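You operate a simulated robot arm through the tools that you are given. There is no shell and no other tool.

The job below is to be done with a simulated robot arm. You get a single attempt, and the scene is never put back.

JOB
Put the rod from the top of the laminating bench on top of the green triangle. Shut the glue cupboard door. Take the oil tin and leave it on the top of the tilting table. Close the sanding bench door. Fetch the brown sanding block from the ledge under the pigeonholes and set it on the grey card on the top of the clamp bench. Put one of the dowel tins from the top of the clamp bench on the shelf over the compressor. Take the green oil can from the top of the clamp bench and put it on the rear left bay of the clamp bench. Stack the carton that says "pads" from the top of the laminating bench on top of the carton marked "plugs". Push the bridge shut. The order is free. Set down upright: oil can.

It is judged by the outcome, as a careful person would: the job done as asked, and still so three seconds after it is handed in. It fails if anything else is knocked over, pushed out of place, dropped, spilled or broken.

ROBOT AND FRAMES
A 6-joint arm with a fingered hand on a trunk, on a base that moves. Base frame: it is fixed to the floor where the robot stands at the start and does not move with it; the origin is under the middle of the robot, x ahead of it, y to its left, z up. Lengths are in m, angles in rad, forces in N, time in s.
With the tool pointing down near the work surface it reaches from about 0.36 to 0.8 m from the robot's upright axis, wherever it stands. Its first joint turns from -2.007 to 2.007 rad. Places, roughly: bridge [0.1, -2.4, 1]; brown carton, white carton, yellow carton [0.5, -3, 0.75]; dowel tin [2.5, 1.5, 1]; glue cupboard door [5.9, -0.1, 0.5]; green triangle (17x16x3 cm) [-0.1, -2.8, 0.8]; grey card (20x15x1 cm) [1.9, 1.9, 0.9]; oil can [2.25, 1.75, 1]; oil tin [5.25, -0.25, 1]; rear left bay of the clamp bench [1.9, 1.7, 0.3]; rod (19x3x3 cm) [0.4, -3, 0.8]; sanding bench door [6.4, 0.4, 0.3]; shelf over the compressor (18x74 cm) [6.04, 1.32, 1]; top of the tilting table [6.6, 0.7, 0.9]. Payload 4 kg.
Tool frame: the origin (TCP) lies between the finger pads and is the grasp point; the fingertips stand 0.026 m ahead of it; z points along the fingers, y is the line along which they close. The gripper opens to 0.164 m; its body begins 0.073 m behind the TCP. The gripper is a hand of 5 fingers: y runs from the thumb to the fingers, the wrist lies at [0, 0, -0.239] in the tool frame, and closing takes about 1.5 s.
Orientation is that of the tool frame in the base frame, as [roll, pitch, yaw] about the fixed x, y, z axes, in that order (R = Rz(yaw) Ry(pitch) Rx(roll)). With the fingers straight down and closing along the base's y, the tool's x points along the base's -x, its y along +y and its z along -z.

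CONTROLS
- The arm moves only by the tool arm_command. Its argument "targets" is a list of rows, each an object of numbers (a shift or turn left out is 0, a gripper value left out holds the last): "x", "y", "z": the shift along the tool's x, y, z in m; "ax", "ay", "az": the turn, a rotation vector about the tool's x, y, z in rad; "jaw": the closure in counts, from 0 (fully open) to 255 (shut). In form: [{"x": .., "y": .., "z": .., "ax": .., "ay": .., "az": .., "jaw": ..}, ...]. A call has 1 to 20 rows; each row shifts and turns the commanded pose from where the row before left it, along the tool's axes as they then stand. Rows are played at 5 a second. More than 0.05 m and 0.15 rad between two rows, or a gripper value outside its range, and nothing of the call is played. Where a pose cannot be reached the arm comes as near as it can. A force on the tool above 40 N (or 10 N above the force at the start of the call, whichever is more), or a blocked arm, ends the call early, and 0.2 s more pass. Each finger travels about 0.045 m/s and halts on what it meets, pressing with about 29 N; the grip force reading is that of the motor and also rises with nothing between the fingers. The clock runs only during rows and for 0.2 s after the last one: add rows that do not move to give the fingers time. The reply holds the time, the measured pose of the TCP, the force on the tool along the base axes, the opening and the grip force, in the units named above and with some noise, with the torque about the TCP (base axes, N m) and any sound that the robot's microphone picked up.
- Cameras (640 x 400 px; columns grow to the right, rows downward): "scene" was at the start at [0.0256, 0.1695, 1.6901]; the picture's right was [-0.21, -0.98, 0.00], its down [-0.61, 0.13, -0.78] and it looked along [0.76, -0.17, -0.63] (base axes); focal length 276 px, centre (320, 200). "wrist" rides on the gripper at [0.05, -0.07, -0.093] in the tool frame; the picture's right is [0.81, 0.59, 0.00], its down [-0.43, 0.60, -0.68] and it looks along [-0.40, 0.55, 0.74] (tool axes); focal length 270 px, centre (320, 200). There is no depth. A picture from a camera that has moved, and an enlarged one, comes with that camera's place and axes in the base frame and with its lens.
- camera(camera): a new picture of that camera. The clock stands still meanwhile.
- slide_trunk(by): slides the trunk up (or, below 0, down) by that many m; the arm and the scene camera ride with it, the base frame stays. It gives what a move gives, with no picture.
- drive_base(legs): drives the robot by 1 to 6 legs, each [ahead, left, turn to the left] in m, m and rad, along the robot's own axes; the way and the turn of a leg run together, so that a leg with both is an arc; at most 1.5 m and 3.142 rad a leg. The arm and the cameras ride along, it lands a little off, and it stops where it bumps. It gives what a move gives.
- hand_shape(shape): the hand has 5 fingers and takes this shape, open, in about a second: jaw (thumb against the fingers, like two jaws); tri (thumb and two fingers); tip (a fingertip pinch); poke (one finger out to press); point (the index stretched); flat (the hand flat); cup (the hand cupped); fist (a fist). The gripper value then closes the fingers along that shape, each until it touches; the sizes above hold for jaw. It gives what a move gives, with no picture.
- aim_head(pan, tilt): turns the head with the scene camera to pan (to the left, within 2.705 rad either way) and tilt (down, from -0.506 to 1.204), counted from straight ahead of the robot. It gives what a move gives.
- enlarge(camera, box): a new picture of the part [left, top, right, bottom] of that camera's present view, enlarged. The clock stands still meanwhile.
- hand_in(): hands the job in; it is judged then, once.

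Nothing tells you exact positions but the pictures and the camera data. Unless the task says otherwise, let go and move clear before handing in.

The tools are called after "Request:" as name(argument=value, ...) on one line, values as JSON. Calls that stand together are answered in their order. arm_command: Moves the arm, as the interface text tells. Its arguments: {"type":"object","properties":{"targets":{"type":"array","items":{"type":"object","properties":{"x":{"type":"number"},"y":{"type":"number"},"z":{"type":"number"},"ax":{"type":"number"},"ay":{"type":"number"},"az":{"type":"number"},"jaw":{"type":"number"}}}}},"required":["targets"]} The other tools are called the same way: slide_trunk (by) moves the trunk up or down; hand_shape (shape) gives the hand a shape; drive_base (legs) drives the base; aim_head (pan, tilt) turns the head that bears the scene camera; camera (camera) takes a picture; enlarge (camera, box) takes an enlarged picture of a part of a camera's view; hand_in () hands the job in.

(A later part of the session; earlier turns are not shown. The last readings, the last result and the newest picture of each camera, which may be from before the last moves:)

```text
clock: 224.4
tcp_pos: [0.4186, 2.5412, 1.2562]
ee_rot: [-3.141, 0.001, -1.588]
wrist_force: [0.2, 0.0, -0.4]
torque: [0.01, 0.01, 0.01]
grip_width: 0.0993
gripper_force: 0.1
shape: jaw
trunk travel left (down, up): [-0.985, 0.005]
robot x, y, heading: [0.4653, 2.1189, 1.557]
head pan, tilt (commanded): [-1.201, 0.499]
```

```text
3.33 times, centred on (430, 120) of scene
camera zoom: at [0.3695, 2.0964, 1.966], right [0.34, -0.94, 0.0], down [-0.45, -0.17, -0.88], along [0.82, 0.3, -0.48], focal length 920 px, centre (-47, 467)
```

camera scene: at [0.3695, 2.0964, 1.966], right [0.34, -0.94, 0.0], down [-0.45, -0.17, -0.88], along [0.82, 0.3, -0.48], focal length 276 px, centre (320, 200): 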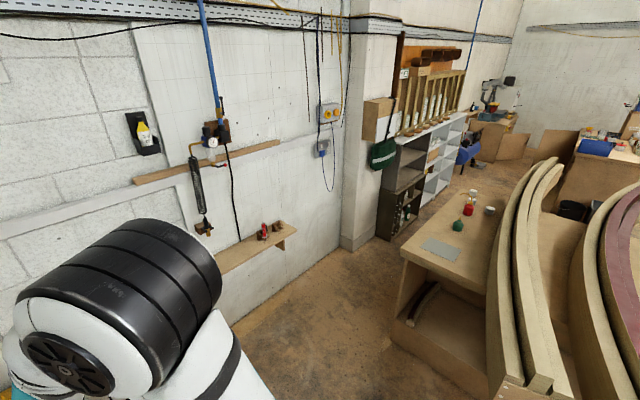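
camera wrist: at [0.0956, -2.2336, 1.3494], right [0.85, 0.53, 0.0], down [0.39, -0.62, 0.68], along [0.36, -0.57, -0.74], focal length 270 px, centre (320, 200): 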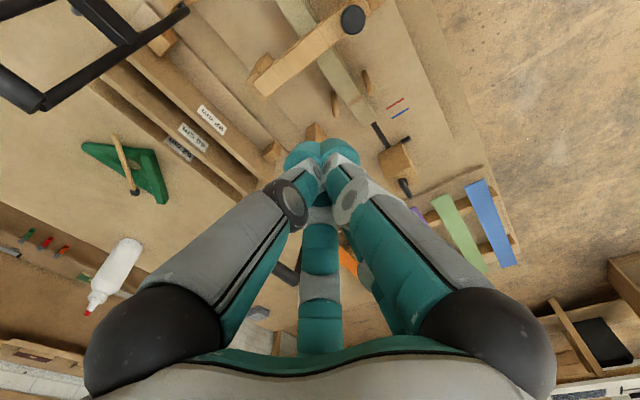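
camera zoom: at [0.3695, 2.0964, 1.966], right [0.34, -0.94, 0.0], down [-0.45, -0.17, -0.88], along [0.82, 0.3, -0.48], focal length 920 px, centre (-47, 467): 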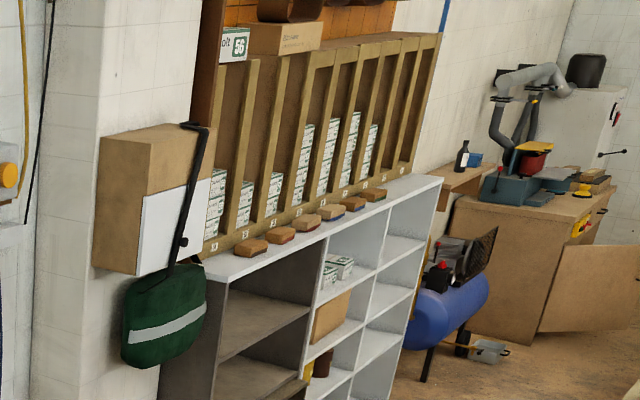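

I see the grey card (~[1.87, 1.87]), green oil can (~[2.15, 1.76]), a red can, and three dowel tins. The bench is turned about -21°, and there is an aisle about 1 m wide left of it; I'll turn to face the bench and strafe into that aisle.

Request:
drive_base(legs=[[0, 0, 2.788], [-0.85, 0, 0]])

Request:
aim_head(pan=1.2, tilt=0.7)

Request:
camera(camera="scene")

```text
clock: 235.4
tcp_pos: [0.6803, 2.487, 1.2549]
ee_rot: [3.14, -0.002, 1.212]
wrist_force: [0.1, 0.2, 0.3]
torque: [-0.01, 0.01, 0.0]
grip_width: 0.0996
gripper_force: 0.1
shape: jaw
trunk travel left (down, up): [-0.985, 0.005]
robot x, y, heading: [0.7719, 2.9002, -1.93]
head pan, tilt (commanded): [-1.201, 0.499]
```

```text
clock: 237.6
tcp_pos: [0.6794, 2.487, 1.2556]
ee_rot: [3.141, 0.0, 1.212]
wrist_force: [0.3, 0.2, 0.5]
torque: [0.03, 0.02, 0.0]
grip_width: 0.0995
gripper_force: 0.0
shape: jaw
trunk travel left (down, up): [-0.985, 0.005]
robot x, y, heading: [0.7706, 2.8985, -1.927]
head pan, tilt (commanded): [1.201, 0.7]
```

```text
taken
camera scene: at [1.0326, 2.8377, 1.9483], right [-0.67, -0.75, 0.0], down [-0.48, 0.43, -0.76], along [0.57, -0.51, -0.64], focal length 276 px, centre (320, 200)
```

scene: 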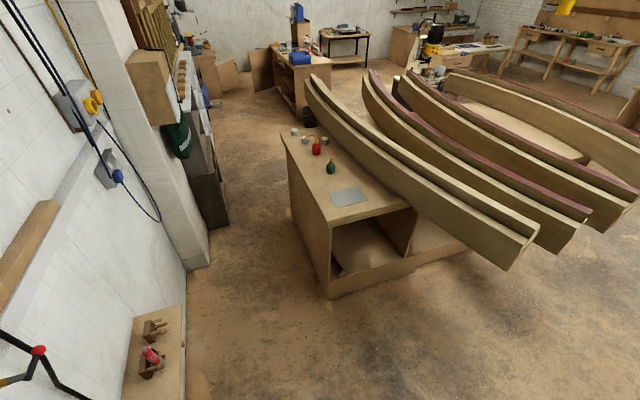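

The aisle is clearly visible and free. I'll strafe left into it, keeping about 0.39 m from the bench edge.

Request:
drive_base(legs=[[0, 1.2, -0.012]])

Request:
aim_head(pan=0.6, tilt=0.7)

Request:
camera(camera="scene")

```text
clock: 243.7
tcp_pos: [1.7892, 2.0474, 1.2556]
ee_rot: [3.142, -0.001, 1.179]
wrist_force: [0.1, -0.4, 0.5]
torque: [0.01, 0.02, 0.01]
grip_width: 0.0996
gripper_force: 0.1
shape: jaw
trunk travel left (down, up): [-0.985, 0.005]
robot x, y, heading: [1.8935, 2.4594, -1.962]
head pan, tilt (commanded): [1.201, 0.7]
```

```text
clock: 244.7
tcp_pos: [1.7898, 2.0476, 1.256]
ee_rot: [3.141, 0.0, 1.179]
wrist_force: [0.9, 0.1, -0.6]
torque: [-0.02, -0.03, 0.02]
grip_width: 0.0999
gripper_force: 0.1
shape: jaw
trunk travel left (down, up): [-0.985, 0.005]
robot x, y, heading: [1.8973, 2.4568, -1.961]
head pan, tilt (commanded): [0.6, 0.7]
```

```text
taken
camera scene: at [2.1106, 2.3626, 1.9483], right [-0.98, -0.21, 0.0], down [-0.13, 0.63, -0.76], along [0.16, -0.75, -0.64], focal length 276 px, centre (320, 200)
```

scene: 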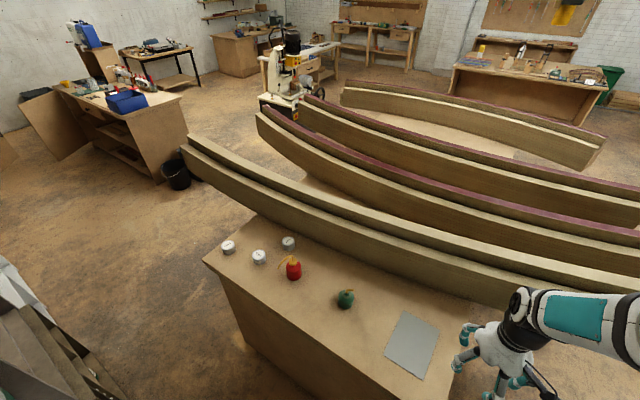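

I have a fine view of the bench's strip. I'll zoom in for measurement.

Request:
enlarge(camera="scene", box=[200, 220, 456, 390])

Request:
enlarge(camera="scene", box=[0, 60, 256, 220])

```text
2.35 times, centred on (328, 305) of scene
camera zoom: at [2.1106, 2.3626, 1.9483], right [-0.98, -0.21, 0.0], down [-0.13, 0.63, -0.76], along [0.16, -0.75, -0.64], focal length 650 px, centre (301, -47)
```

zoom: 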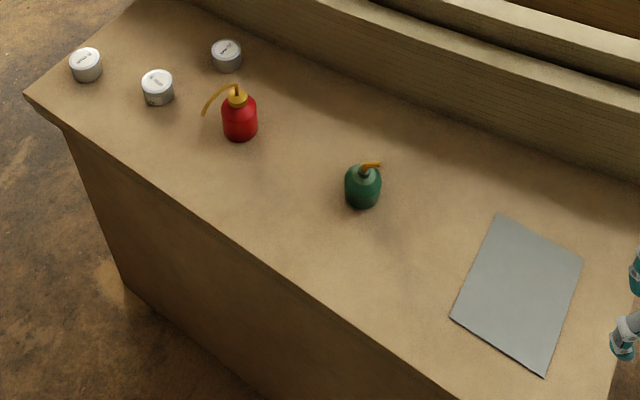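

```text
2.50 times, centred on (128, 140) of scene
camera zoom: at [2.1106, 2.3626, 1.9483], right [-0.98, -0.21, 0.0], down [-0.13, 0.63, -0.76], along [0.16, -0.75, -0.64], focal length 690 px, centre (800, 350)
```

zoom: 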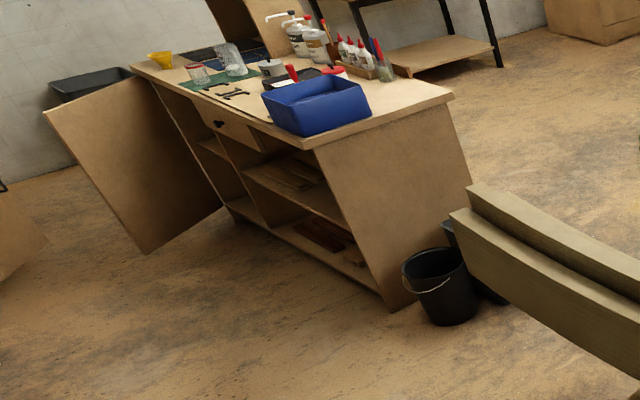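

The green can stands at about [2.13, 1.76], the grey card at [1.87, 1.87]; bench top z≈0.89. Next I strafe further along the aisle to see the sanding blocks on the ledge.

Request:
drive_base(legs=[[0, 0.62, 0.02]])

Request:
aim_head(pan=1.7, tilt=0.5)

Request:
camera(camera="scene")

```text
clock: 248.3
tcp_pos: [2.3864, 1.8078, 1.2549]
ee_rot: [-3.14, -0.001, 1.194]
wrist_force: [-0.5, -0.4, -0.1]
torque: [0.01, 0.04, 0.01]
grip_width: 0.0998
gripper_force: 0.0
shape: jaw
trunk travel left (down, up): [-0.985, 0.005]
robot x, y, heading: [2.4866, 2.2186, -1.95]
head pan, tilt (commanded): [0.6, 0.7]
```

```text
clock: 249.6
tcp_pos: [2.3855, 1.8086, 1.2553]
ee_rot: [-3.141, 0.0, 1.193]
wrist_force: [-0.4, 0.7, 0.3]
torque: [0.03, 0.01, 0.0]
grip_width: 0.0995
gripper_force: 0.0
shape: jaw
trunk travel left (down, up): [-0.985, 0.005]
robot x, y, heading: [2.4863, 2.2224, -1.949]
head pan, tilt (commanded): [1.7, 0.499]
```

```text
taken
camera scene: at [2.7718, 2.1871, 1.966], right [-0.25, -0.97, 0.0], down [-0.46, 0.12, -0.88], along [0.85, -0.22, -0.48], focal length 276 px, centre (320, 200)
```

scene: 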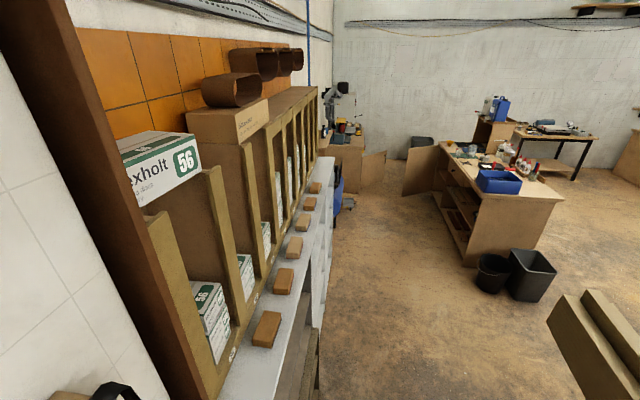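

I see six sanding blocks on the ledge. I'll zoom in on their colours.

Request:
enlarge(camera="scene", box=[230, 240, 330, 360])

Request:
enlarge(camera="scene", box=[270, 170, 340, 260])

```text
3.33 times, centred on (280, 300) of scene
camera zoom: at [2.7718, 2.1871, 1.966], right [-0.25, -0.97, 0.0], down [-0.46, 0.12, -0.88], along [0.85, -0.22, -0.48], focal length 920 px, centre (453, -133)
```

zoom: 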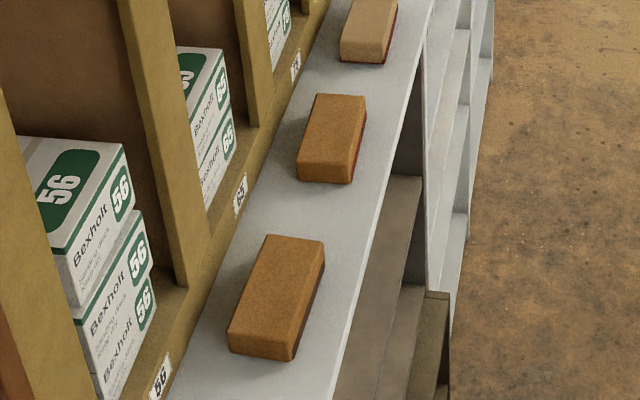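

```text
4.44 times, centred on (305, 215) of scene
camera zoom: at [2.7718, 2.1871, 1.966], right [-0.25, -0.97, 0.0], down [-0.46, 0.12, -0.88], along [0.85, -0.22, -0.48], focal length 1227 px, centre (387, 133)
```

zoom: 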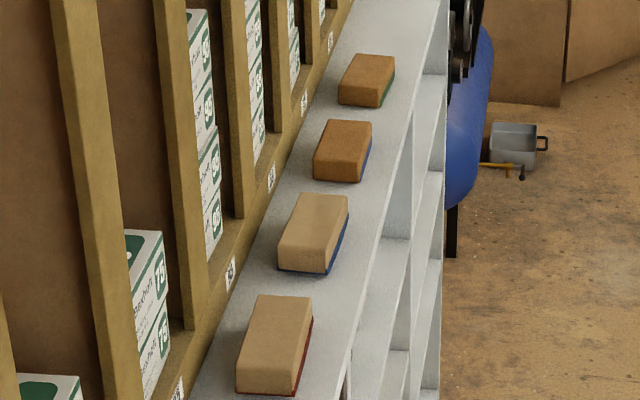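

The blocks differ by their base colour (red, red, blue, blue, green); the nearest one seems brown all over. I'll zoom closer on it.

Request:
enlarge(camera="scene", box=[240, 295, 300, 355])

Request:
enlarge(camera="scene", box=[262, 255, 312, 305])

```text
6.67 times, centred on (270, 325) of scene
camera zoom: at [2.7718, 2.1871, 1.966], right [-0.25, -0.97, 0.0], down [-0.46, 0.12, -0.88], along [0.85, -0.22, -0.48], focal length 1840 px, centre (653, -633)
```

zoom: 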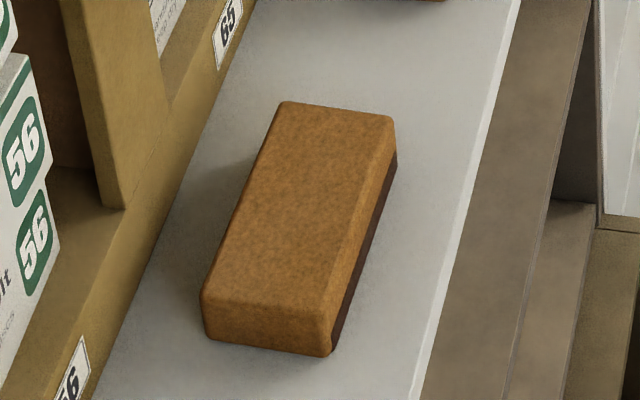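

```text
8.00 times, centred on (287, 280) of scene
camera zoom: at [2.7718, 2.1871, 1.966], right [-0.25, -0.97, 0.0], down [-0.46, 0.12, -0.88], along [0.85, -0.22, -0.48], focal length 2208 px, centre (584, -440)
```

zoom: 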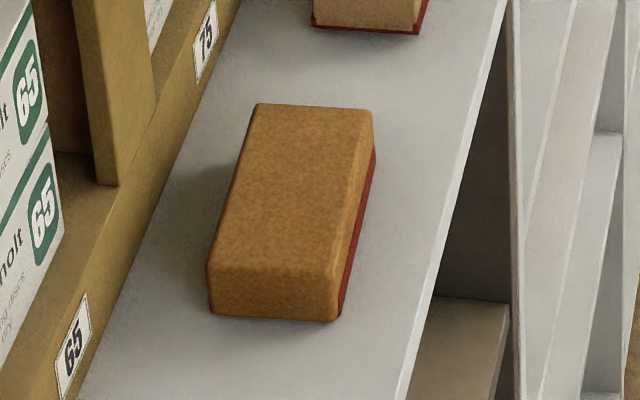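

Block 1 (nearest) is brown with a dark brown base, centred near [3.37, 2.206], about 11×6 cm, with pigeonhole frames only 3 cm behind it. A three-finger grip may fit better; I'll try the "tri" shape and look at it.

Request:
hand_shape(shape="tri")

Request:
camera(camera="wrist")

Request:
aim_head(pan=0.1, tilt=0.9)

Request:
camera(camera="scene")

```text
clock: 250.5
tcp_pos: [2.3856, 1.8077, 1.2552]
ee_rot: [3.141, -0.001, 1.195]
wrist_force: [0.4, 0.4, -0.1]
torque: [0.02, 0.0, 0.0]
grip_width: 0.1639
gripper_force: 0.0
shape: tri
trunk travel left (down, up): [-0.985, 0.005]
robot x, y, heading: [2.4865, 2.2203, -1.949]
head pan, tilt (commanded): [1.7, 0.499]
```

```text
taken
camera wrist: at [2.3397, 1.8806, 1.348], right [0.84, 0.54, 0.0], down [0.39, -0.62, 0.68], along [0.36, -0.57, -0.74], focal length 270 px, centre (320, 200)
```

wrist: 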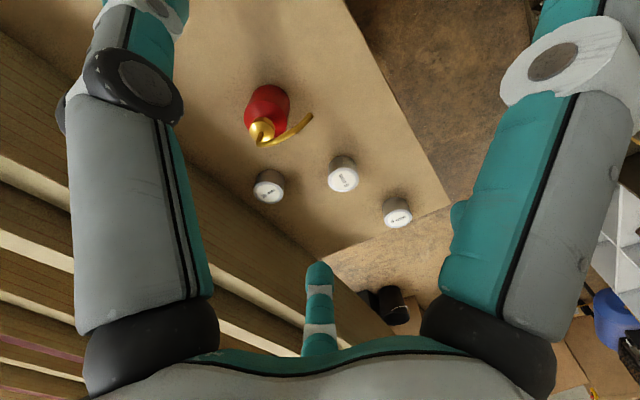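

```text
clock: 252.2
tcp_pos: [2.3852, 1.8076, 1.2565]
ee_rot: [3.141, 0.001, 1.195]
wrist_force: [0.3, -0.2, -0.9]
torque: [-0.02, 0.01, -0.01]
grip_width: 0.1639
gripper_force: 0.1
shape: tri
trunk travel left (down, up): [-0.985, 0.005]
robot x, y, heading: [2.4857, 2.2173, -1.948]
head pan, tilt (commanded): [0.099, 0.901]
```

```text
taken
camera scene: at [2.6629, 2.1369, 1.9322], right [-0.96, 0.27, 0.0], down [0.21, 0.75, -0.62], along [-0.17, -0.6, -0.78], focal length 276 px, centre (320, 200)
```

scene: 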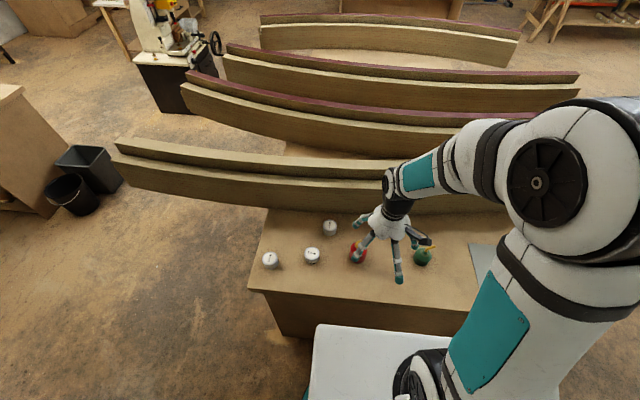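

I'll look at the hand more closely, and half close it to see which fingers move.

Request:
arm_command(targets=[{"jaw": 140}, {}, {}, {}, {}])

Request:
enlarge(camera="scene", box=[330, 160, 450, 300])

Request:
camera(camera="wrist")

```text
clock: 253.4
tcp_pos: [2.3862, 1.8077, 1.2548]
ee_rot: [-3.141, 0.002, 1.194]
wrist_force: [0.1, 0.2, 0.8]
torque: [0.01, -0.01, 0.02]
grip_width: 0.0742
gripper_force: 0.1
shape: tri
trunk travel left (down, up): [-0.985, 0.005]
robot x, y, heading: [2.4868, 2.2198, -1.952]
head pan, tilt (commanded): [0.099, 0.901]
```

```text
2.86 times, centred on (390, 230) of scene
camera zoom: at [2.6629, 2.137, 1.9322], right [-0.96, 0.27, 0.0], down [0.21, 0.75, -0.62], along [-0.17, -0.6, -0.78], focal length 789 px, centre (120, 114)
```

zoom: 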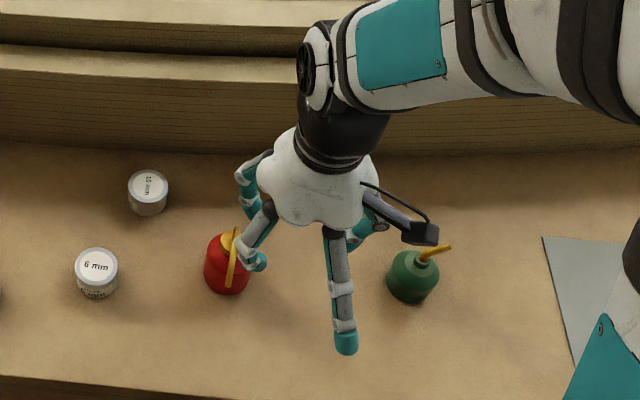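

```text
taken
camera wrist: at [2.3397, 1.8807, 1.348], right [0.84, 0.54, 0.0], down [0.39, -0.62, 0.68], along [0.36, -0.57, -0.74], focal length 270 px, centre (320, 200)
```

wrist: 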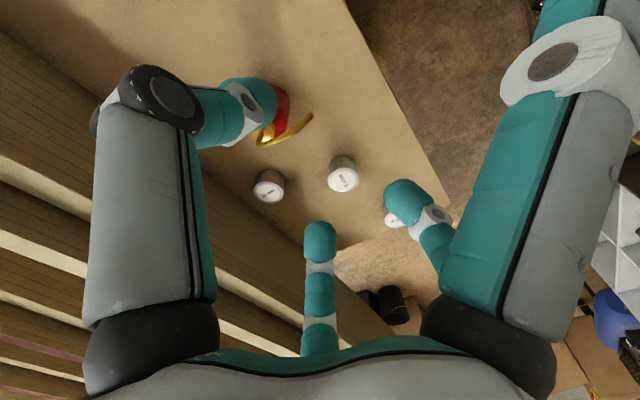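

"tri" closes the thumb and two fingers, the other two staying stretched out sideways; that fits the ledge if the thumb faces the aisle. I'll strafe a little more and turn to face along the aisle.

Request:
drive_base(legs=[[0, 0.18, 0], [0, 0, 1.56]])

Request:
aim_head(pan=0.5, tilt=0.7)

Request:
camera(camera="scene")

Request:
camera(camera="wrist")

```text
clock: 258.7
tcp_pos: [3.0673, 2.0422, 1.2563]
ee_rot: [-3.14, 0.0, 2.743]
wrist_force: [-0.4, -0.1, -0.1]
torque: [-0.01, 0.0, 0.04]
grip_width: 0.0745
gripper_force: 0.0
shape: tri
trunk travel left (down, up): [-0.985, 0.005]
robot x, y, heading: [2.6604, 2.152, -0.4]
head pan, tilt (commanded): [0.099, 0.901]
```

```text
clock: 259.5
tcp_pos: [3.0664, 2.0411, 1.2562]
ee_rot: [-3.141, 0.001, 2.741]
wrist_force: [0.0, 0.0, -0.9]
torque: [-0.01, -0.04, 0.0]
grip_width: 0.0743
gripper_force: 0.0
shape: tri
trunk travel left (down, up): [-0.985, 0.005]
robot x, y, heading: [2.6537, 2.1518, -0.4]
head pan, tilt (commanded): [0.499, 0.7]
```

```text
taken
camera scene: at [2.7596, 2.3577, 1.9483], right [0.1, -1.0, 0.0], down [-0.64, -0.06, -0.76], along [0.76, 0.07, -0.64], focal length 276 px, centre (320, 200)
```

scene: 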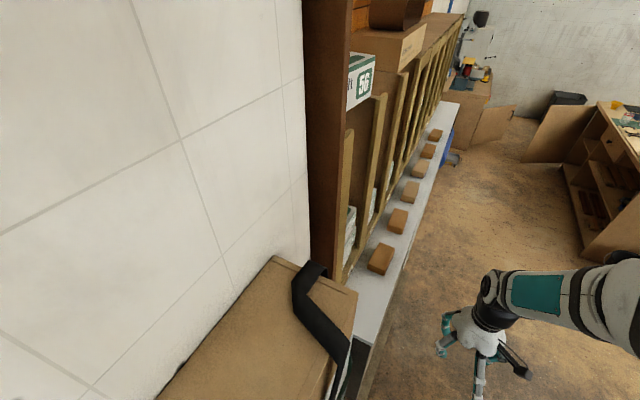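

```text
taken
camera wrist: at [2.9922, 1.9983, 1.348], right [-0.52, 0.86, 0.0], down [0.63, 0.38, 0.68], along [0.58, 0.35, -0.74], focal length 270 px, centre (320, 200)
```

wrist: 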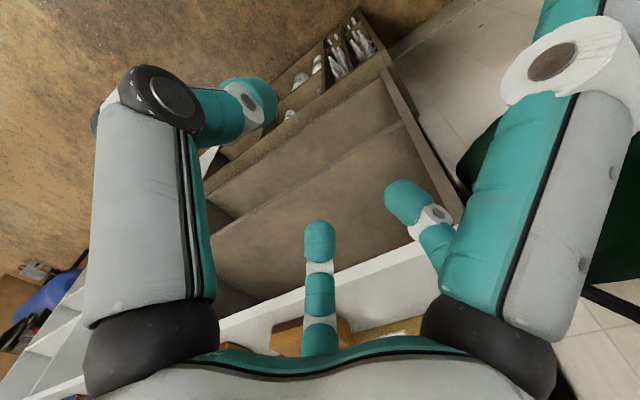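

The first block is at (380, 258). I'll zoom in to measure it again from here.

Request:
enlarge(camera="scene", box=[335, 200, 431, 290])

```text
4.44 times, centred on (383, 245) of scene
camera zoom: at [2.7596, 2.3577, 1.9483], right [0.1, -1.0, 0.0], down [-0.64, -0.06, -0.76], along [0.76, 0.07, -0.64], focal length 1227 px, centre (40, 0)
```

zoom: 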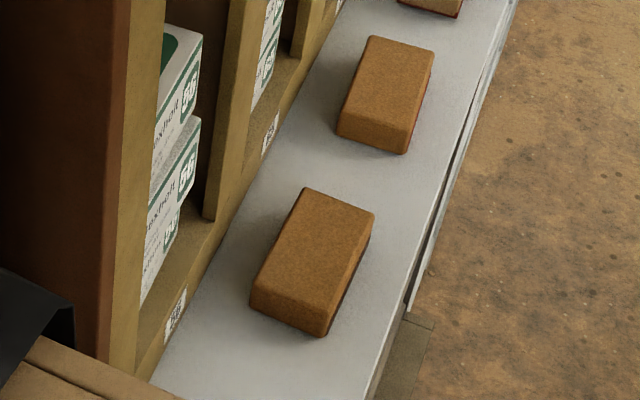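

Block 1's top is at z≈1.186, centre [3.380, 2.207], yaw -24°. I'll move above it with the thumb on the aisle side.

Request:
arm_command(targets=[{"az": 0.02, "jaw": 125}, {"x": -0.0273, "y": 0.0349}, {"x": -0.0273, "y": 0.0349}, {"x": -0.0273, "y": 0.0349}, {"x": -0.0273, "y": 0.0349}, {"x": -0.0273, "y": 0.0349}, {"x": -0.0273, "y": 0.0349}, {"x": -0.0273, "y": 0.0349}, {"x": -0.0273, "y": 0.0349}, {}])

Request:
camera(camera="wrist")

Request:
camera(camera="scene")

```text
clock: 261.7
tcp_pos: [3.3795, 2.2043, 1.2589]
ee_rot: [-3.14, -0.001, 2.721]
wrist_force: [-1.2, -2.4, 1.2]
torque: [0.23, -0.04, 0.07]
grip_width: 0.0828
gripper_force: 0.0
shape: tri
trunk travel left (down, up): [-0.985, 0.005]
robot x, y, heading: [2.6554, 2.1524, -0.398]
head pan, tilt (commanded): [0.499, 0.7]
```

```text
taken
camera wrist: at [3.3051, 2.1627, 1.3526], right [-0.5, 0.87, 0.0], down [0.64, 0.37, 0.68], along [0.59, 0.34, -0.74], focal length 270 px, centre (320, 200)
```

wrist: 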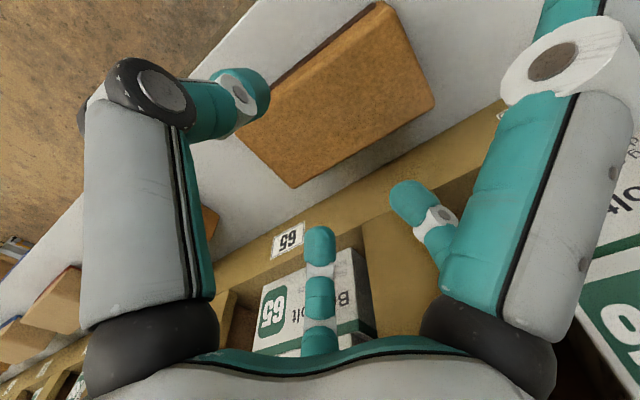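

```text
taken
camera scene: at [2.7585, 2.3574, 1.9484], right [0.1, -1.0, 0.0], down [-0.64, -0.06, -0.77], along [0.76, 0.08, -0.64], focal length 276 px, centre (320, 200)
```

scene: 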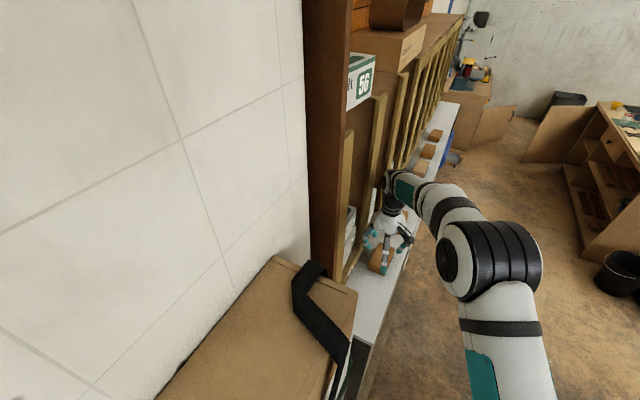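

There is a slight contact force (about 2.5 N); probably a knuckle brushing the pigeonhole frames. I'll check the alignment more closely in the wrist view.

Request:
enlarge(camera="wrist", box=[200, 0, 460, 200])

Request:
enlarge(camera="scene", box=[335, 170, 431, 290])

```text
2.00 times, centred on (330, 100) of wrist
camera zoom: at [3.3051, 2.1627, 1.3526], right [-0.5, 0.87, 0.0], down [0.64, 0.37, 0.68], along [0.59, 0.34, -0.74], focal length 541 px, centre (300, 400)
```

zoom: 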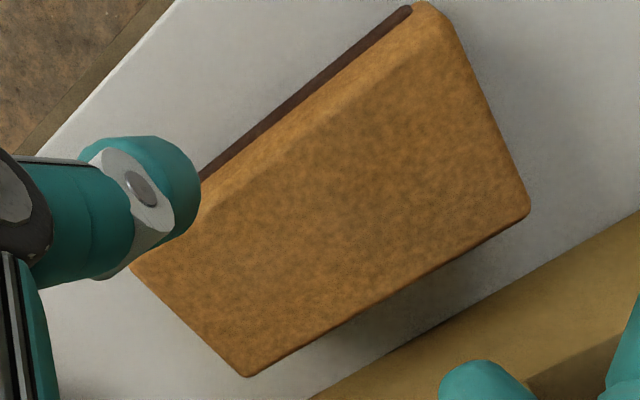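

```text
3.33 times, centred on (383, 230) of scene
camera zoom: at [2.7585, 2.3574, 1.9484], right [0.1, -1.0, 0.0], down [-0.64, -0.06, -0.77], along [0.76, 0.08, -0.64], focal length 920 px, centre (110, 100)
```

zoom: 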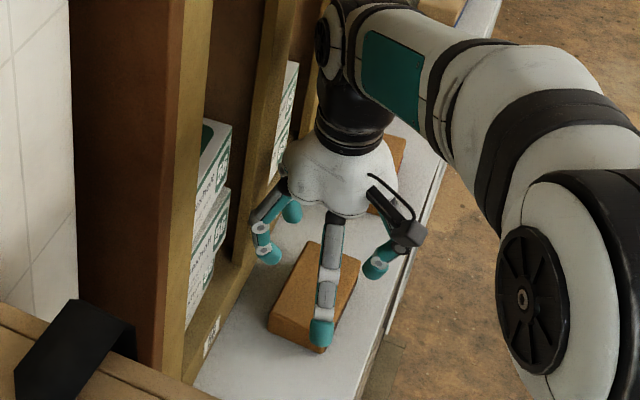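

The TCP is right over the block; the contact is at palm height against the frames. I'll shift 8 mm toward the aisle and check that the contact disappears.

Request:
arm_command(targets=[{"x": 0.006, "y": -0.008}, {}, {}])

```text
clock: 262.5
tcp_pos: [3.3698, 2.2008, 1.2584]
ee_rot: [3.141, -0.002, 2.722]
wrist_force: [0.2, -0.4, 0.1]
torque: [0.01, -0.02, 0.03]
grip_width: 0.0834
gripper_force: 0.0
shape: tri
trunk travel left (down, up): [-0.985, 0.005]
robot x, y, heading: [2.6536, 2.151, -0.396]
head pan, tilt (commanded): [0.499, 0.7]
```

Contact is gone. Now I descend to grasp height (TCP z≈1.192).

Request:
arm_command(targets=[{"z": 0.02}, {"z": 0.02}, {"z": 0.015}, {"z": 0.01}, {}])

Request:
camera(camera="wrist")

Request:
enlarge(camera="scene", box=[335, 170, 431, 290])

```text
clock: 263.7
tcp_pos: [3.3701, 2.2031, 1.1954]
ee_rot: [3.138, 0.007, 2.722]
wrist_force: [2.1, 1.0, 28.4]
torque: [0.32, -0.03, 0.09]
grip_width: 0.0848
gripper_force: 0.0
shape: tri
trunk travel left (down, up): [-0.985, 0.005]
robot x, y, heading: [2.6545, 2.154, -0.401]
head pan, tilt (commanded): [0.499, 0.7]
```

```text
taken
camera wrist: at [3.2949, 2.1601, 1.2879], right [-0.5, 0.87, 0.0], down [0.63, 0.37, 0.68], along [0.59, 0.34, -0.73], focal length 270 px, centre (320, 200)
```

wrist: 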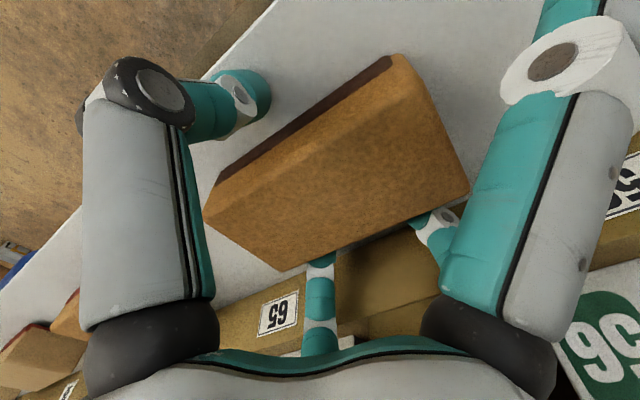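

```text
3.33 times, centred on (383, 230) of scene
camera zoom: at [2.7562, 2.358, 1.9489], right [0.1, -1.0, 0.0], down [-0.64, -0.06, -0.77], along [0.76, 0.08, -0.64], focal length 920 px, centre (110, 100)
```

zoom: 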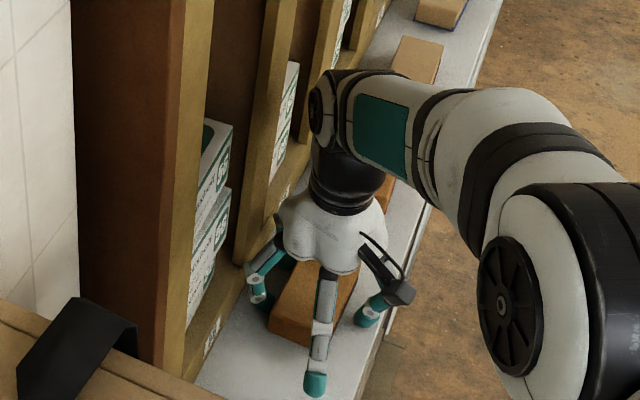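

The fingertips touch the ledge. I'll rise 6 mm and close on the block.

Request:
arm_command(targets=[{"z": -0.007}, {}, {"jaw": 160}, {"jaw": 200}, {"jaw": 255}, {}, {}, {}, {}])

Request:
camera(camera="wrist")

```text
clock: 265.7
tcp_pos: [3.3709, 2.2028, 1.199]
ee_rot: [3.141, 0.0, 2.72]
wrist_force: [-0.1, -0.1, -1.1]
torque: [-0.02, -0.01, 0.0]
grip_width: 0.0638
gripper_force: 29.4
shape: tri
trunk travel left (down, up): [-0.985, 0.005]
robot x, y, heading: [2.6578, 2.1533, -0.404]
head pan, tilt (commanded): [0.499, 0.7]
```

```text
taken
camera wrist: at [3.2953, 2.1599, 1.2913], right [-0.5, 0.87, 0.0], down [0.64, 0.37, 0.68], along [0.59, 0.34, -0.74], focal length 270 px, centre (320, 200)
```

wrist: 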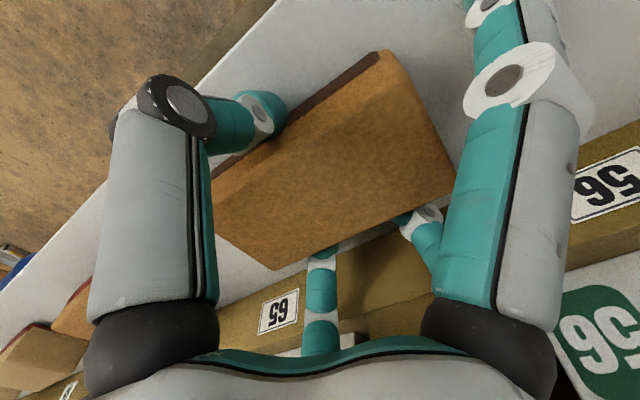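

Gripped at 6.4 cm. I'll lift it and bring it out toward the aisle.

Request:
arm_command(targets=[{"z": -0.01}, {"z": -0.02}, {"z": -0.025}, {"y": -0.03}, {"y": -0.04}, {"y": -0.045}, {"y": -0.045}, {"y": -0.045}, {"x": 0.04}, {"x": 0.045}, {"x": 0.045}, {"x": 0.045}, {}])

Request:
camera(camera="wrist")

Request:
camera(camera="scene")

```text
clock: 268.5
tcp_pos: [3.1273, 2.0848, 1.2524]
ee_rot: [3.141, -0.003, 2.722]
wrist_force: [0.4, -0.1, -0.9]
torque: [0.0, 0.02, -0.04]
grip_width: 0.0635
gripper_force: 29.1
shape: tri
trunk travel left (down, up): [-0.985, 0.005]
robot x, y, heading: [2.6576, 2.1528, -0.401]
head pan, tilt (commanded): [0.499, 0.7]
```

```text
taken
camera wrist: at [3.0524, 2.0434, 1.344], right [-0.5, 0.87, 0.0], down [0.64, 0.37, 0.68], along [0.59, 0.34, -0.74], focal length 270 px, centre (320, 200)
```

wrist: 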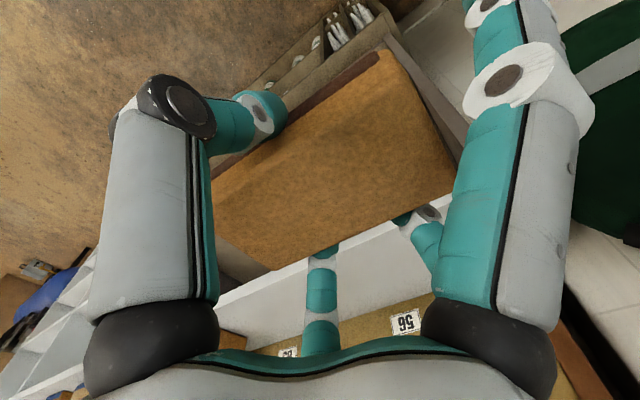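

```text
taken
camera scene: at [2.7618, 2.3571, 1.9482], right [0.1, -1.0, 0.0], down [-0.64, -0.06, -0.76], along [0.76, 0.08, -0.64], focal length 276 px, centre (320, 200)
```

scene: 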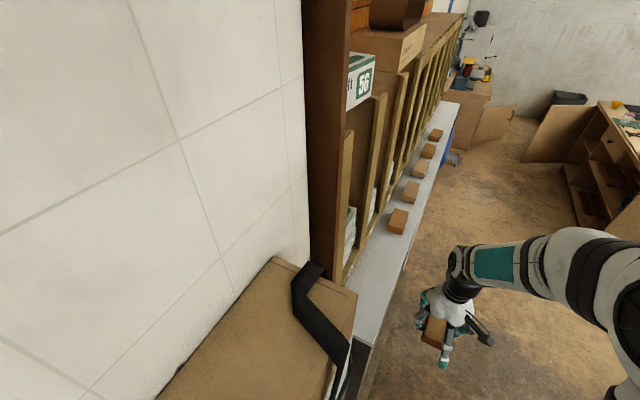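

The block is held well and the other five are undisturbed. I'll turn back to face the bench and strafe right to the grey card.

Request:
drive_base(legs=[[0, 0, -1.545], [0, -0.7, 0]])

Request:
aim_head(pan=0.0, tilt=0.95)

Request:
camera(camera="scene")

Request:
camera(camera="wrist")

```text
clock: 276.1
tcp_pos: [1.9563, 1.9354, 1.2506]
ee_rot: [3.141, 0.0, 1.172]
wrist_force: [0.3, 0.3, -0.5]
torque: [-0.01, -0.03, -0.02]
grip_width: 0.0632
gripper_force: 28.8
shape: tri
trunk travel left (down, up): [-0.985, 0.005]
robot x, y, heading: [2.0122, 2.4061, -1.951]
head pan, tilt (commanded): [0.499, 0.7]
```

```text
clock: 277.0
tcp_pos: [1.954, 1.9342, 1.2528]
ee_rot: [-3.141, -0.001, 1.171]
wrist_force: [-0.9, 0.9, -0.9]
torque: [-0.01, 0.02, 0.01]
grip_width: 0.0633
gripper_force: 29.8
shape: tri
trunk travel left (down, up): [-0.985, 0.005]
robot x, y, heading: [2.0136, 2.4058, -1.948]
head pan, tilt (commanded): [0.0, 0.949]
```

```text
taken
camera scene: at [2.1815, 2.3268, 1.9286], right [-0.93, 0.37, 0.0], down [0.3, 0.75, -0.58], along [-0.22, -0.54, -0.81], focal length 276 px, centre (320, 200)
```

scene: 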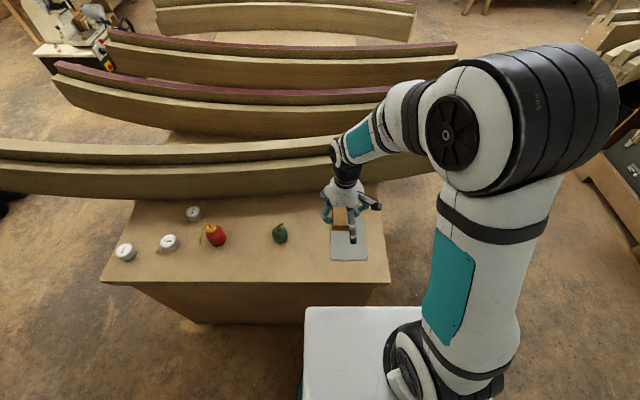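

```text
taken
camera wrist: at [1.9099, 2.0085, 1.3445], right [0.86, 0.52, 0.0], down [0.38, -0.63, 0.68], along [0.35, -0.58, -0.74], focal length 270 px, centre (320, 200)
```

wrist: 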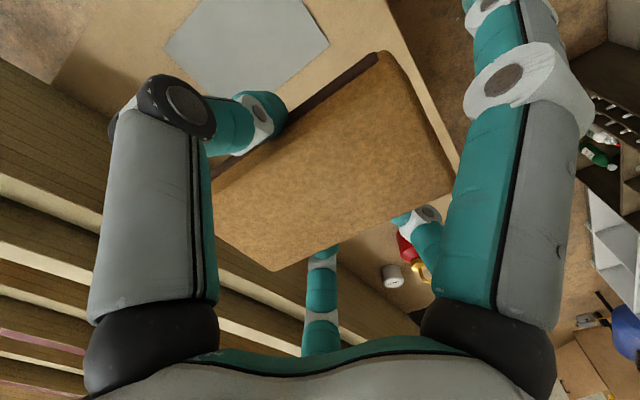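

The card is just right-below the hand. I'll zoom in to measure its corners.

Request:
enlarge(camera="scene", box=[260, 180, 420, 280])

Request:
enlarge(camera="wrist", box=[140, 0, 360, 130])

```text
4.00 times, centred on (340, 230) of scene
camera zoom: at [2.1815, 2.3268, 1.9286], right [-0.93, 0.37, 0.0], down [0.3, 0.75, -0.58], along [-0.22, -0.54, -0.81], focal length 1104 px, centre (240, 80)
```

zoom: 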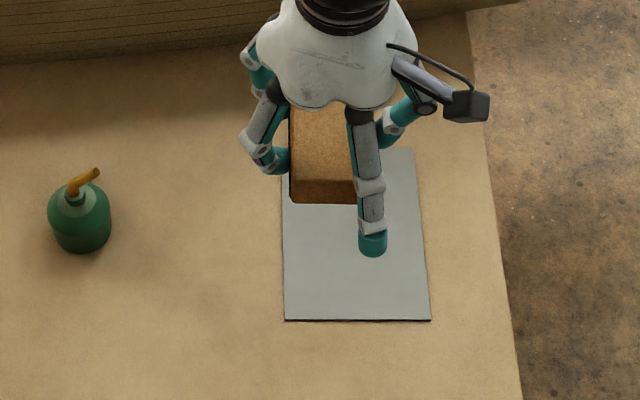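

```text
2.91 times, centred on (250, 65) of wrist
camera zoom: at [1.9099, 2.0085, 1.3445], right [0.86, 0.52, 0.0], down [0.38, -0.63, 0.68], along [0.35, -0.58, -0.74], focal length 786 px, centre (524, 593)
```

zoom: 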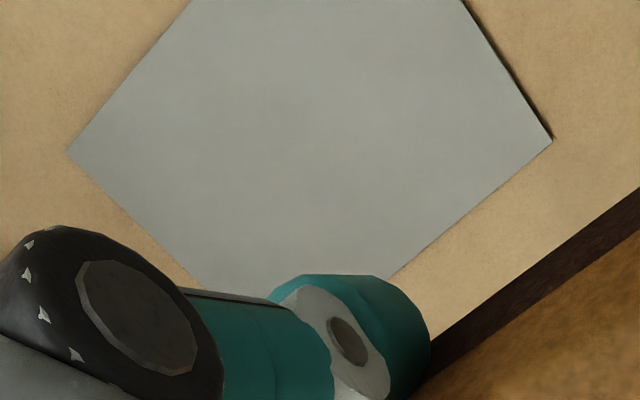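

The card's centre is [1.872, 1.865], its long side matching the block's. I'll move over it and descend to about 3 cm above.

Request:
arm_command(targets=[{"x": -0.0297, "y": -0.0164}, {"x": -0.0297, "y": -0.0164}, {"x": -0.0297, "y": -0.0164}, {"z": 0.045}, {"z": 0.045}, {"z": 0.045}, {"z": 0.045}, {"z": 0.045}, {"z": 0.045}, {}])

Request:
enlarge(camera="scene", box=[260, 180, 420, 280])

Request:
camera(camera="wrist")

```text
clock: 279.2
tcp_pos: [1.8713, 1.8703, 0.9839]
ee_rot: [-3.142, 0.001, 1.171]
wrist_force: [0.4, -0.1, -0.1]
torque: [-0.02, 0.0, 0.01]
grip_width: 0.063
gripper_force: 28.8
shape: tri
trunk travel left (down, up): [-0.985, 0.005]
robot x, y, heading: [2.0147, 2.4044, -1.952]
head pan, tilt (commanded): [0.0, 0.949]
```

```text
4.00 times, centred on (340, 230) of scene
camera zoom: at [2.1816, 2.3279, 1.9286], right [-0.93, 0.37, 0.0], down [0.3, 0.75, -0.58], along [-0.22, -0.54, -0.81], focal length 1104 px, centre (240, 80)
```

zoom: 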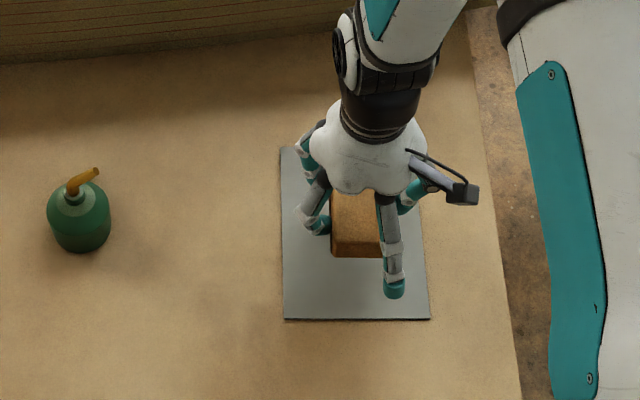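

```text
taken
camera wrist: at [1.8274, 1.9448, 1.0753], right [0.86, 0.52, 0.0], down [0.38, -0.63, 0.68], along [0.35, -0.58, -0.74], focal length 270 px, centre (320, 200)
```

wrist: 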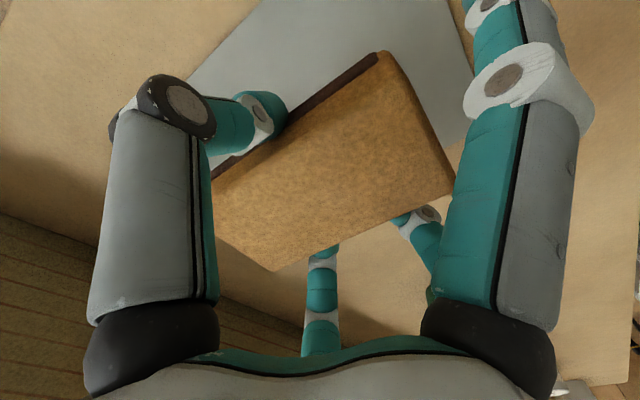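

The block is centred over the card. I'll lower in small steps until contact.

Request:
arm_command(targets=[{"z": 0.012}, {"z": 0.01}, {"z": 0.006}, {"z": 0.004}, {}])

```text
clock: 280.4
tcp_pos: [1.8733, 1.8699, 0.9499]
ee_rot: [3.141, -0.001, 1.169]
wrist_force: [-0.2, 0.0, -1.2]
torque: [0.0, -0.01, -0.02]
grip_width: 0.0632
gripper_force: 28.8
shape: tri
trunk travel left (down, up): [-0.985, 0.005]
robot x, y, heading: [2.0111, 2.403, -1.953]
head pan, tilt (commanded): [0.0, 0.949]
```

Request:
arm_command(targets=[{"z": 0.004}, {"z": 0.004}, {}])

Request:
enlarge(camera="scene", box=[300, 190, 400, 265])

```text
clock: 281.2
tcp_pos: [1.874, 1.8709, 0.9426]
ee_rot: [3.14, 0.0, 1.171]
wrist_force: [-0.2, 0.4, -1.3]
torque: [0.0, 0.0, 0.0]
grip_width: 0.0631
gripper_force: 29.0
shape: tri
trunk travel left (down, up): [-0.985, 0.005]
robot x, y, heading: [2.0121, 2.4048, -1.948]
head pan, tilt (commanded): [0.0, 0.949]
```

```text
5.33 times, centred on (350, 228) of scene
camera zoom: at [2.1814, 2.3268, 1.9285], right [-0.93, 0.37, 0.0], down [0.3, 0.75, -0.58], along [-0.22, -0.54, -0.81], focal length 1472 px, centre (160, 53)
```

zoom: 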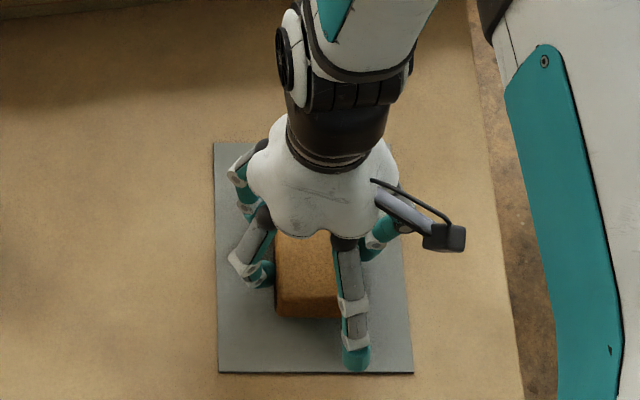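

Request:
arm_command(targets=[{"z": 0.003}, {}, {"z": 0.003}, {}])

```text
clock: 282.2
tcp_pos: [1.8739, 1.8715, 0.9357]
ee_rot: [-3.141, 0.0, 1.171]
wrist_force: [0.0, -0.1, -0.9]
torque: [-0.04, -0.02, -0.01]
grip_width: 0.063
gripper_force: 28.9
shape: tri
trunk travel left (down, up): [-0.985, 0.005]
robot x, y, heading: [2.0122, 2.4039, -1.955]
head pan, tilt (commanded): [0.0, 0.949]
```

Request:
arm_command(targets=[{"z": 0.003}, {}, {"z": 0.003}, {}])

```text
clock: 283.2
tcp_pos: [1.8746, 1.8716, 0.9302]
ee_rot: [3.141, -0.001, 1.171]
wrist_force: [0.0, -0.6, -0.2]
torque: [0.0, -0.02, 0.02]
grip_width: 0.0631
gripper_force: 28.7
shape: tri
trunk travel left (down, up): [-0.985, 0.005]
robot x, y, heading: [2.0119, 2.4055, -1.95]
head pan, tilt (commanded): [0.0, 0.949]
```

Request:
arm_command(targets=[{"z": 0.002}, {}, {"z": 0.002}, {}])

```text
clock: 284.2
tcp_pos: [1.8756, 1.8718, 0.9287]
ee_rot: [-3.14, 0.004, 1.172]
wrist_force: [-3.3, -0.7, 36.9]
torque: [0.26, 0.37, 0.11]
grip_width: 0.0644
gripper_force: 29.5
shape: tri
trunk travel left (down, up): [-0.985, 0.005]
robot x, y, heading: [2.0113, 2.4069, -1.953]
head pan, tilt (commanded): [0.0, 0.949]
```

Contact reached (37 N). I'll ease up 4 mm and open the fingers, then rise.

Request:
arm_command(targets=[{"z": -0.0042}, {}, {"jaw": 180}, {"jaw": 140}, {"jaw": 115}, {}, {}, {}])

Request:
enlarge(camera="scene", box=[300, 190, 400, 265])

```text
clock: 286.0
tcp_pos: [1.8752, 1.8719, 0.9316]
ee_rot: [-3.141, 0.0, 1.17]
wrist_force: [-0.4, 0.0, 1.3]
torque: [0.02, -0.01, -0.02]
grip_width: 0.089
gripper_force: 0.0
shape: tri
trunk travel left (down, up): [-0.985, 0.005]
robot x, y, heading: [2.014, 2.4045, -1.953]
head pan, tilt (commanded): [0.0, 0.949]
```

```text
5.33 times, centred on (350, 228) of scene
camera zoom: at [2.1815, 2.327, 1.9285], right [-0.93, 0.37, 0.0], down [0.3, 0.75, -0.58], along [-0.22, -0.54, -0.81], focal length 1472 px, centre (160, 53)
```

zoom: 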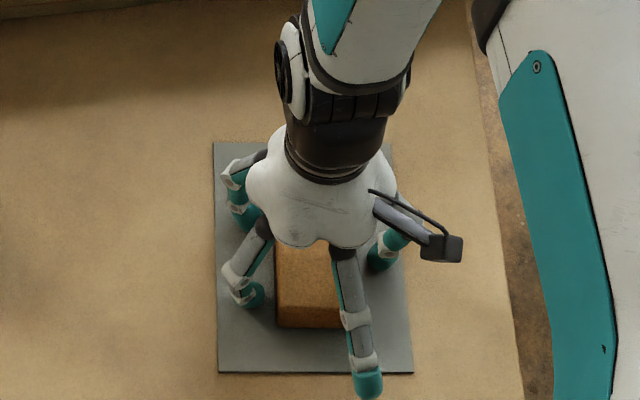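

The block rests on the card and the fingers are clear of it. I'll rise straight up and check.

Request:
arm_command(targets=[{"z": -0.01}, {"z": -0.02}, {"z": -0.03}, {"z": -0.045}, {"z": -0.045}, {"z": -0.045}, {"z": -0.045}, {"z": -0.045}, {"z": -0.03}])

Request:
camera(camera="wrist")

Request:
enlarge(camera="scene", box=[260, 180, 420, 280])

```text
clock: 288.0
tcp_pos: [1.8752, 1.8713, 1.2477]
ee_rot: [-3.141, -0.002, 1.17]
wrist_force: [0.4, 0.1, 0.0]
torque: [0.03, 0.01, 0.02]
grip_width: 0.0895
gripper_force: 0.2
shape: tri
trunk travel left (down, up): [-0.985, 0.005]
robot x, y, heading: [2.012, 2.4027, -1.952]
head pan, tilt (commanded): [0.0, 0.949]
```

```text
taken
camera wrist: at [1.8305, 1.9457, 1.3404], right [0.86, 0.52, 0.0], down [0.38, -0.63, 0.68], along [0.35, -0.58, -0.74], focal length 270 px, centre (320, 200)
```

wrist: 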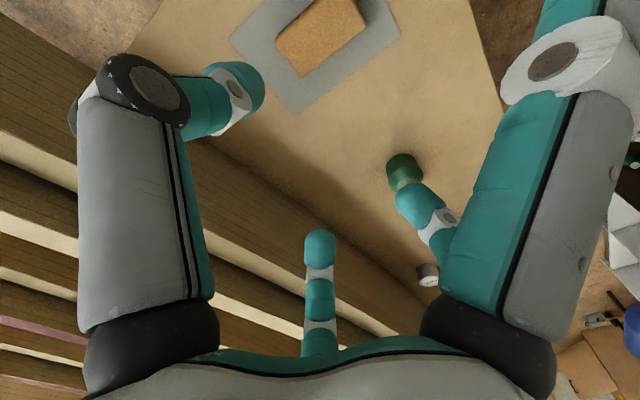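

```text
4.00 times, centred on (340, 230) of scene
camera zoom: at [2.1814, 2.3278, 1.9285], right [-0.93, 0.37, 0.0], down [0.3, 0.75, -0.58], along [-0.22, -0.54, -0.81], focal length 1104 px, centre (240, 80)
```

zoom: 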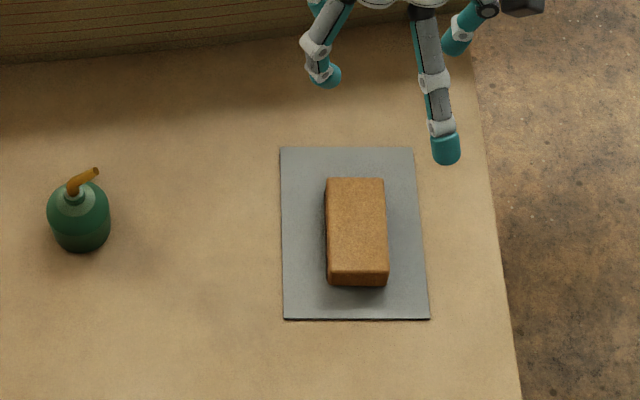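

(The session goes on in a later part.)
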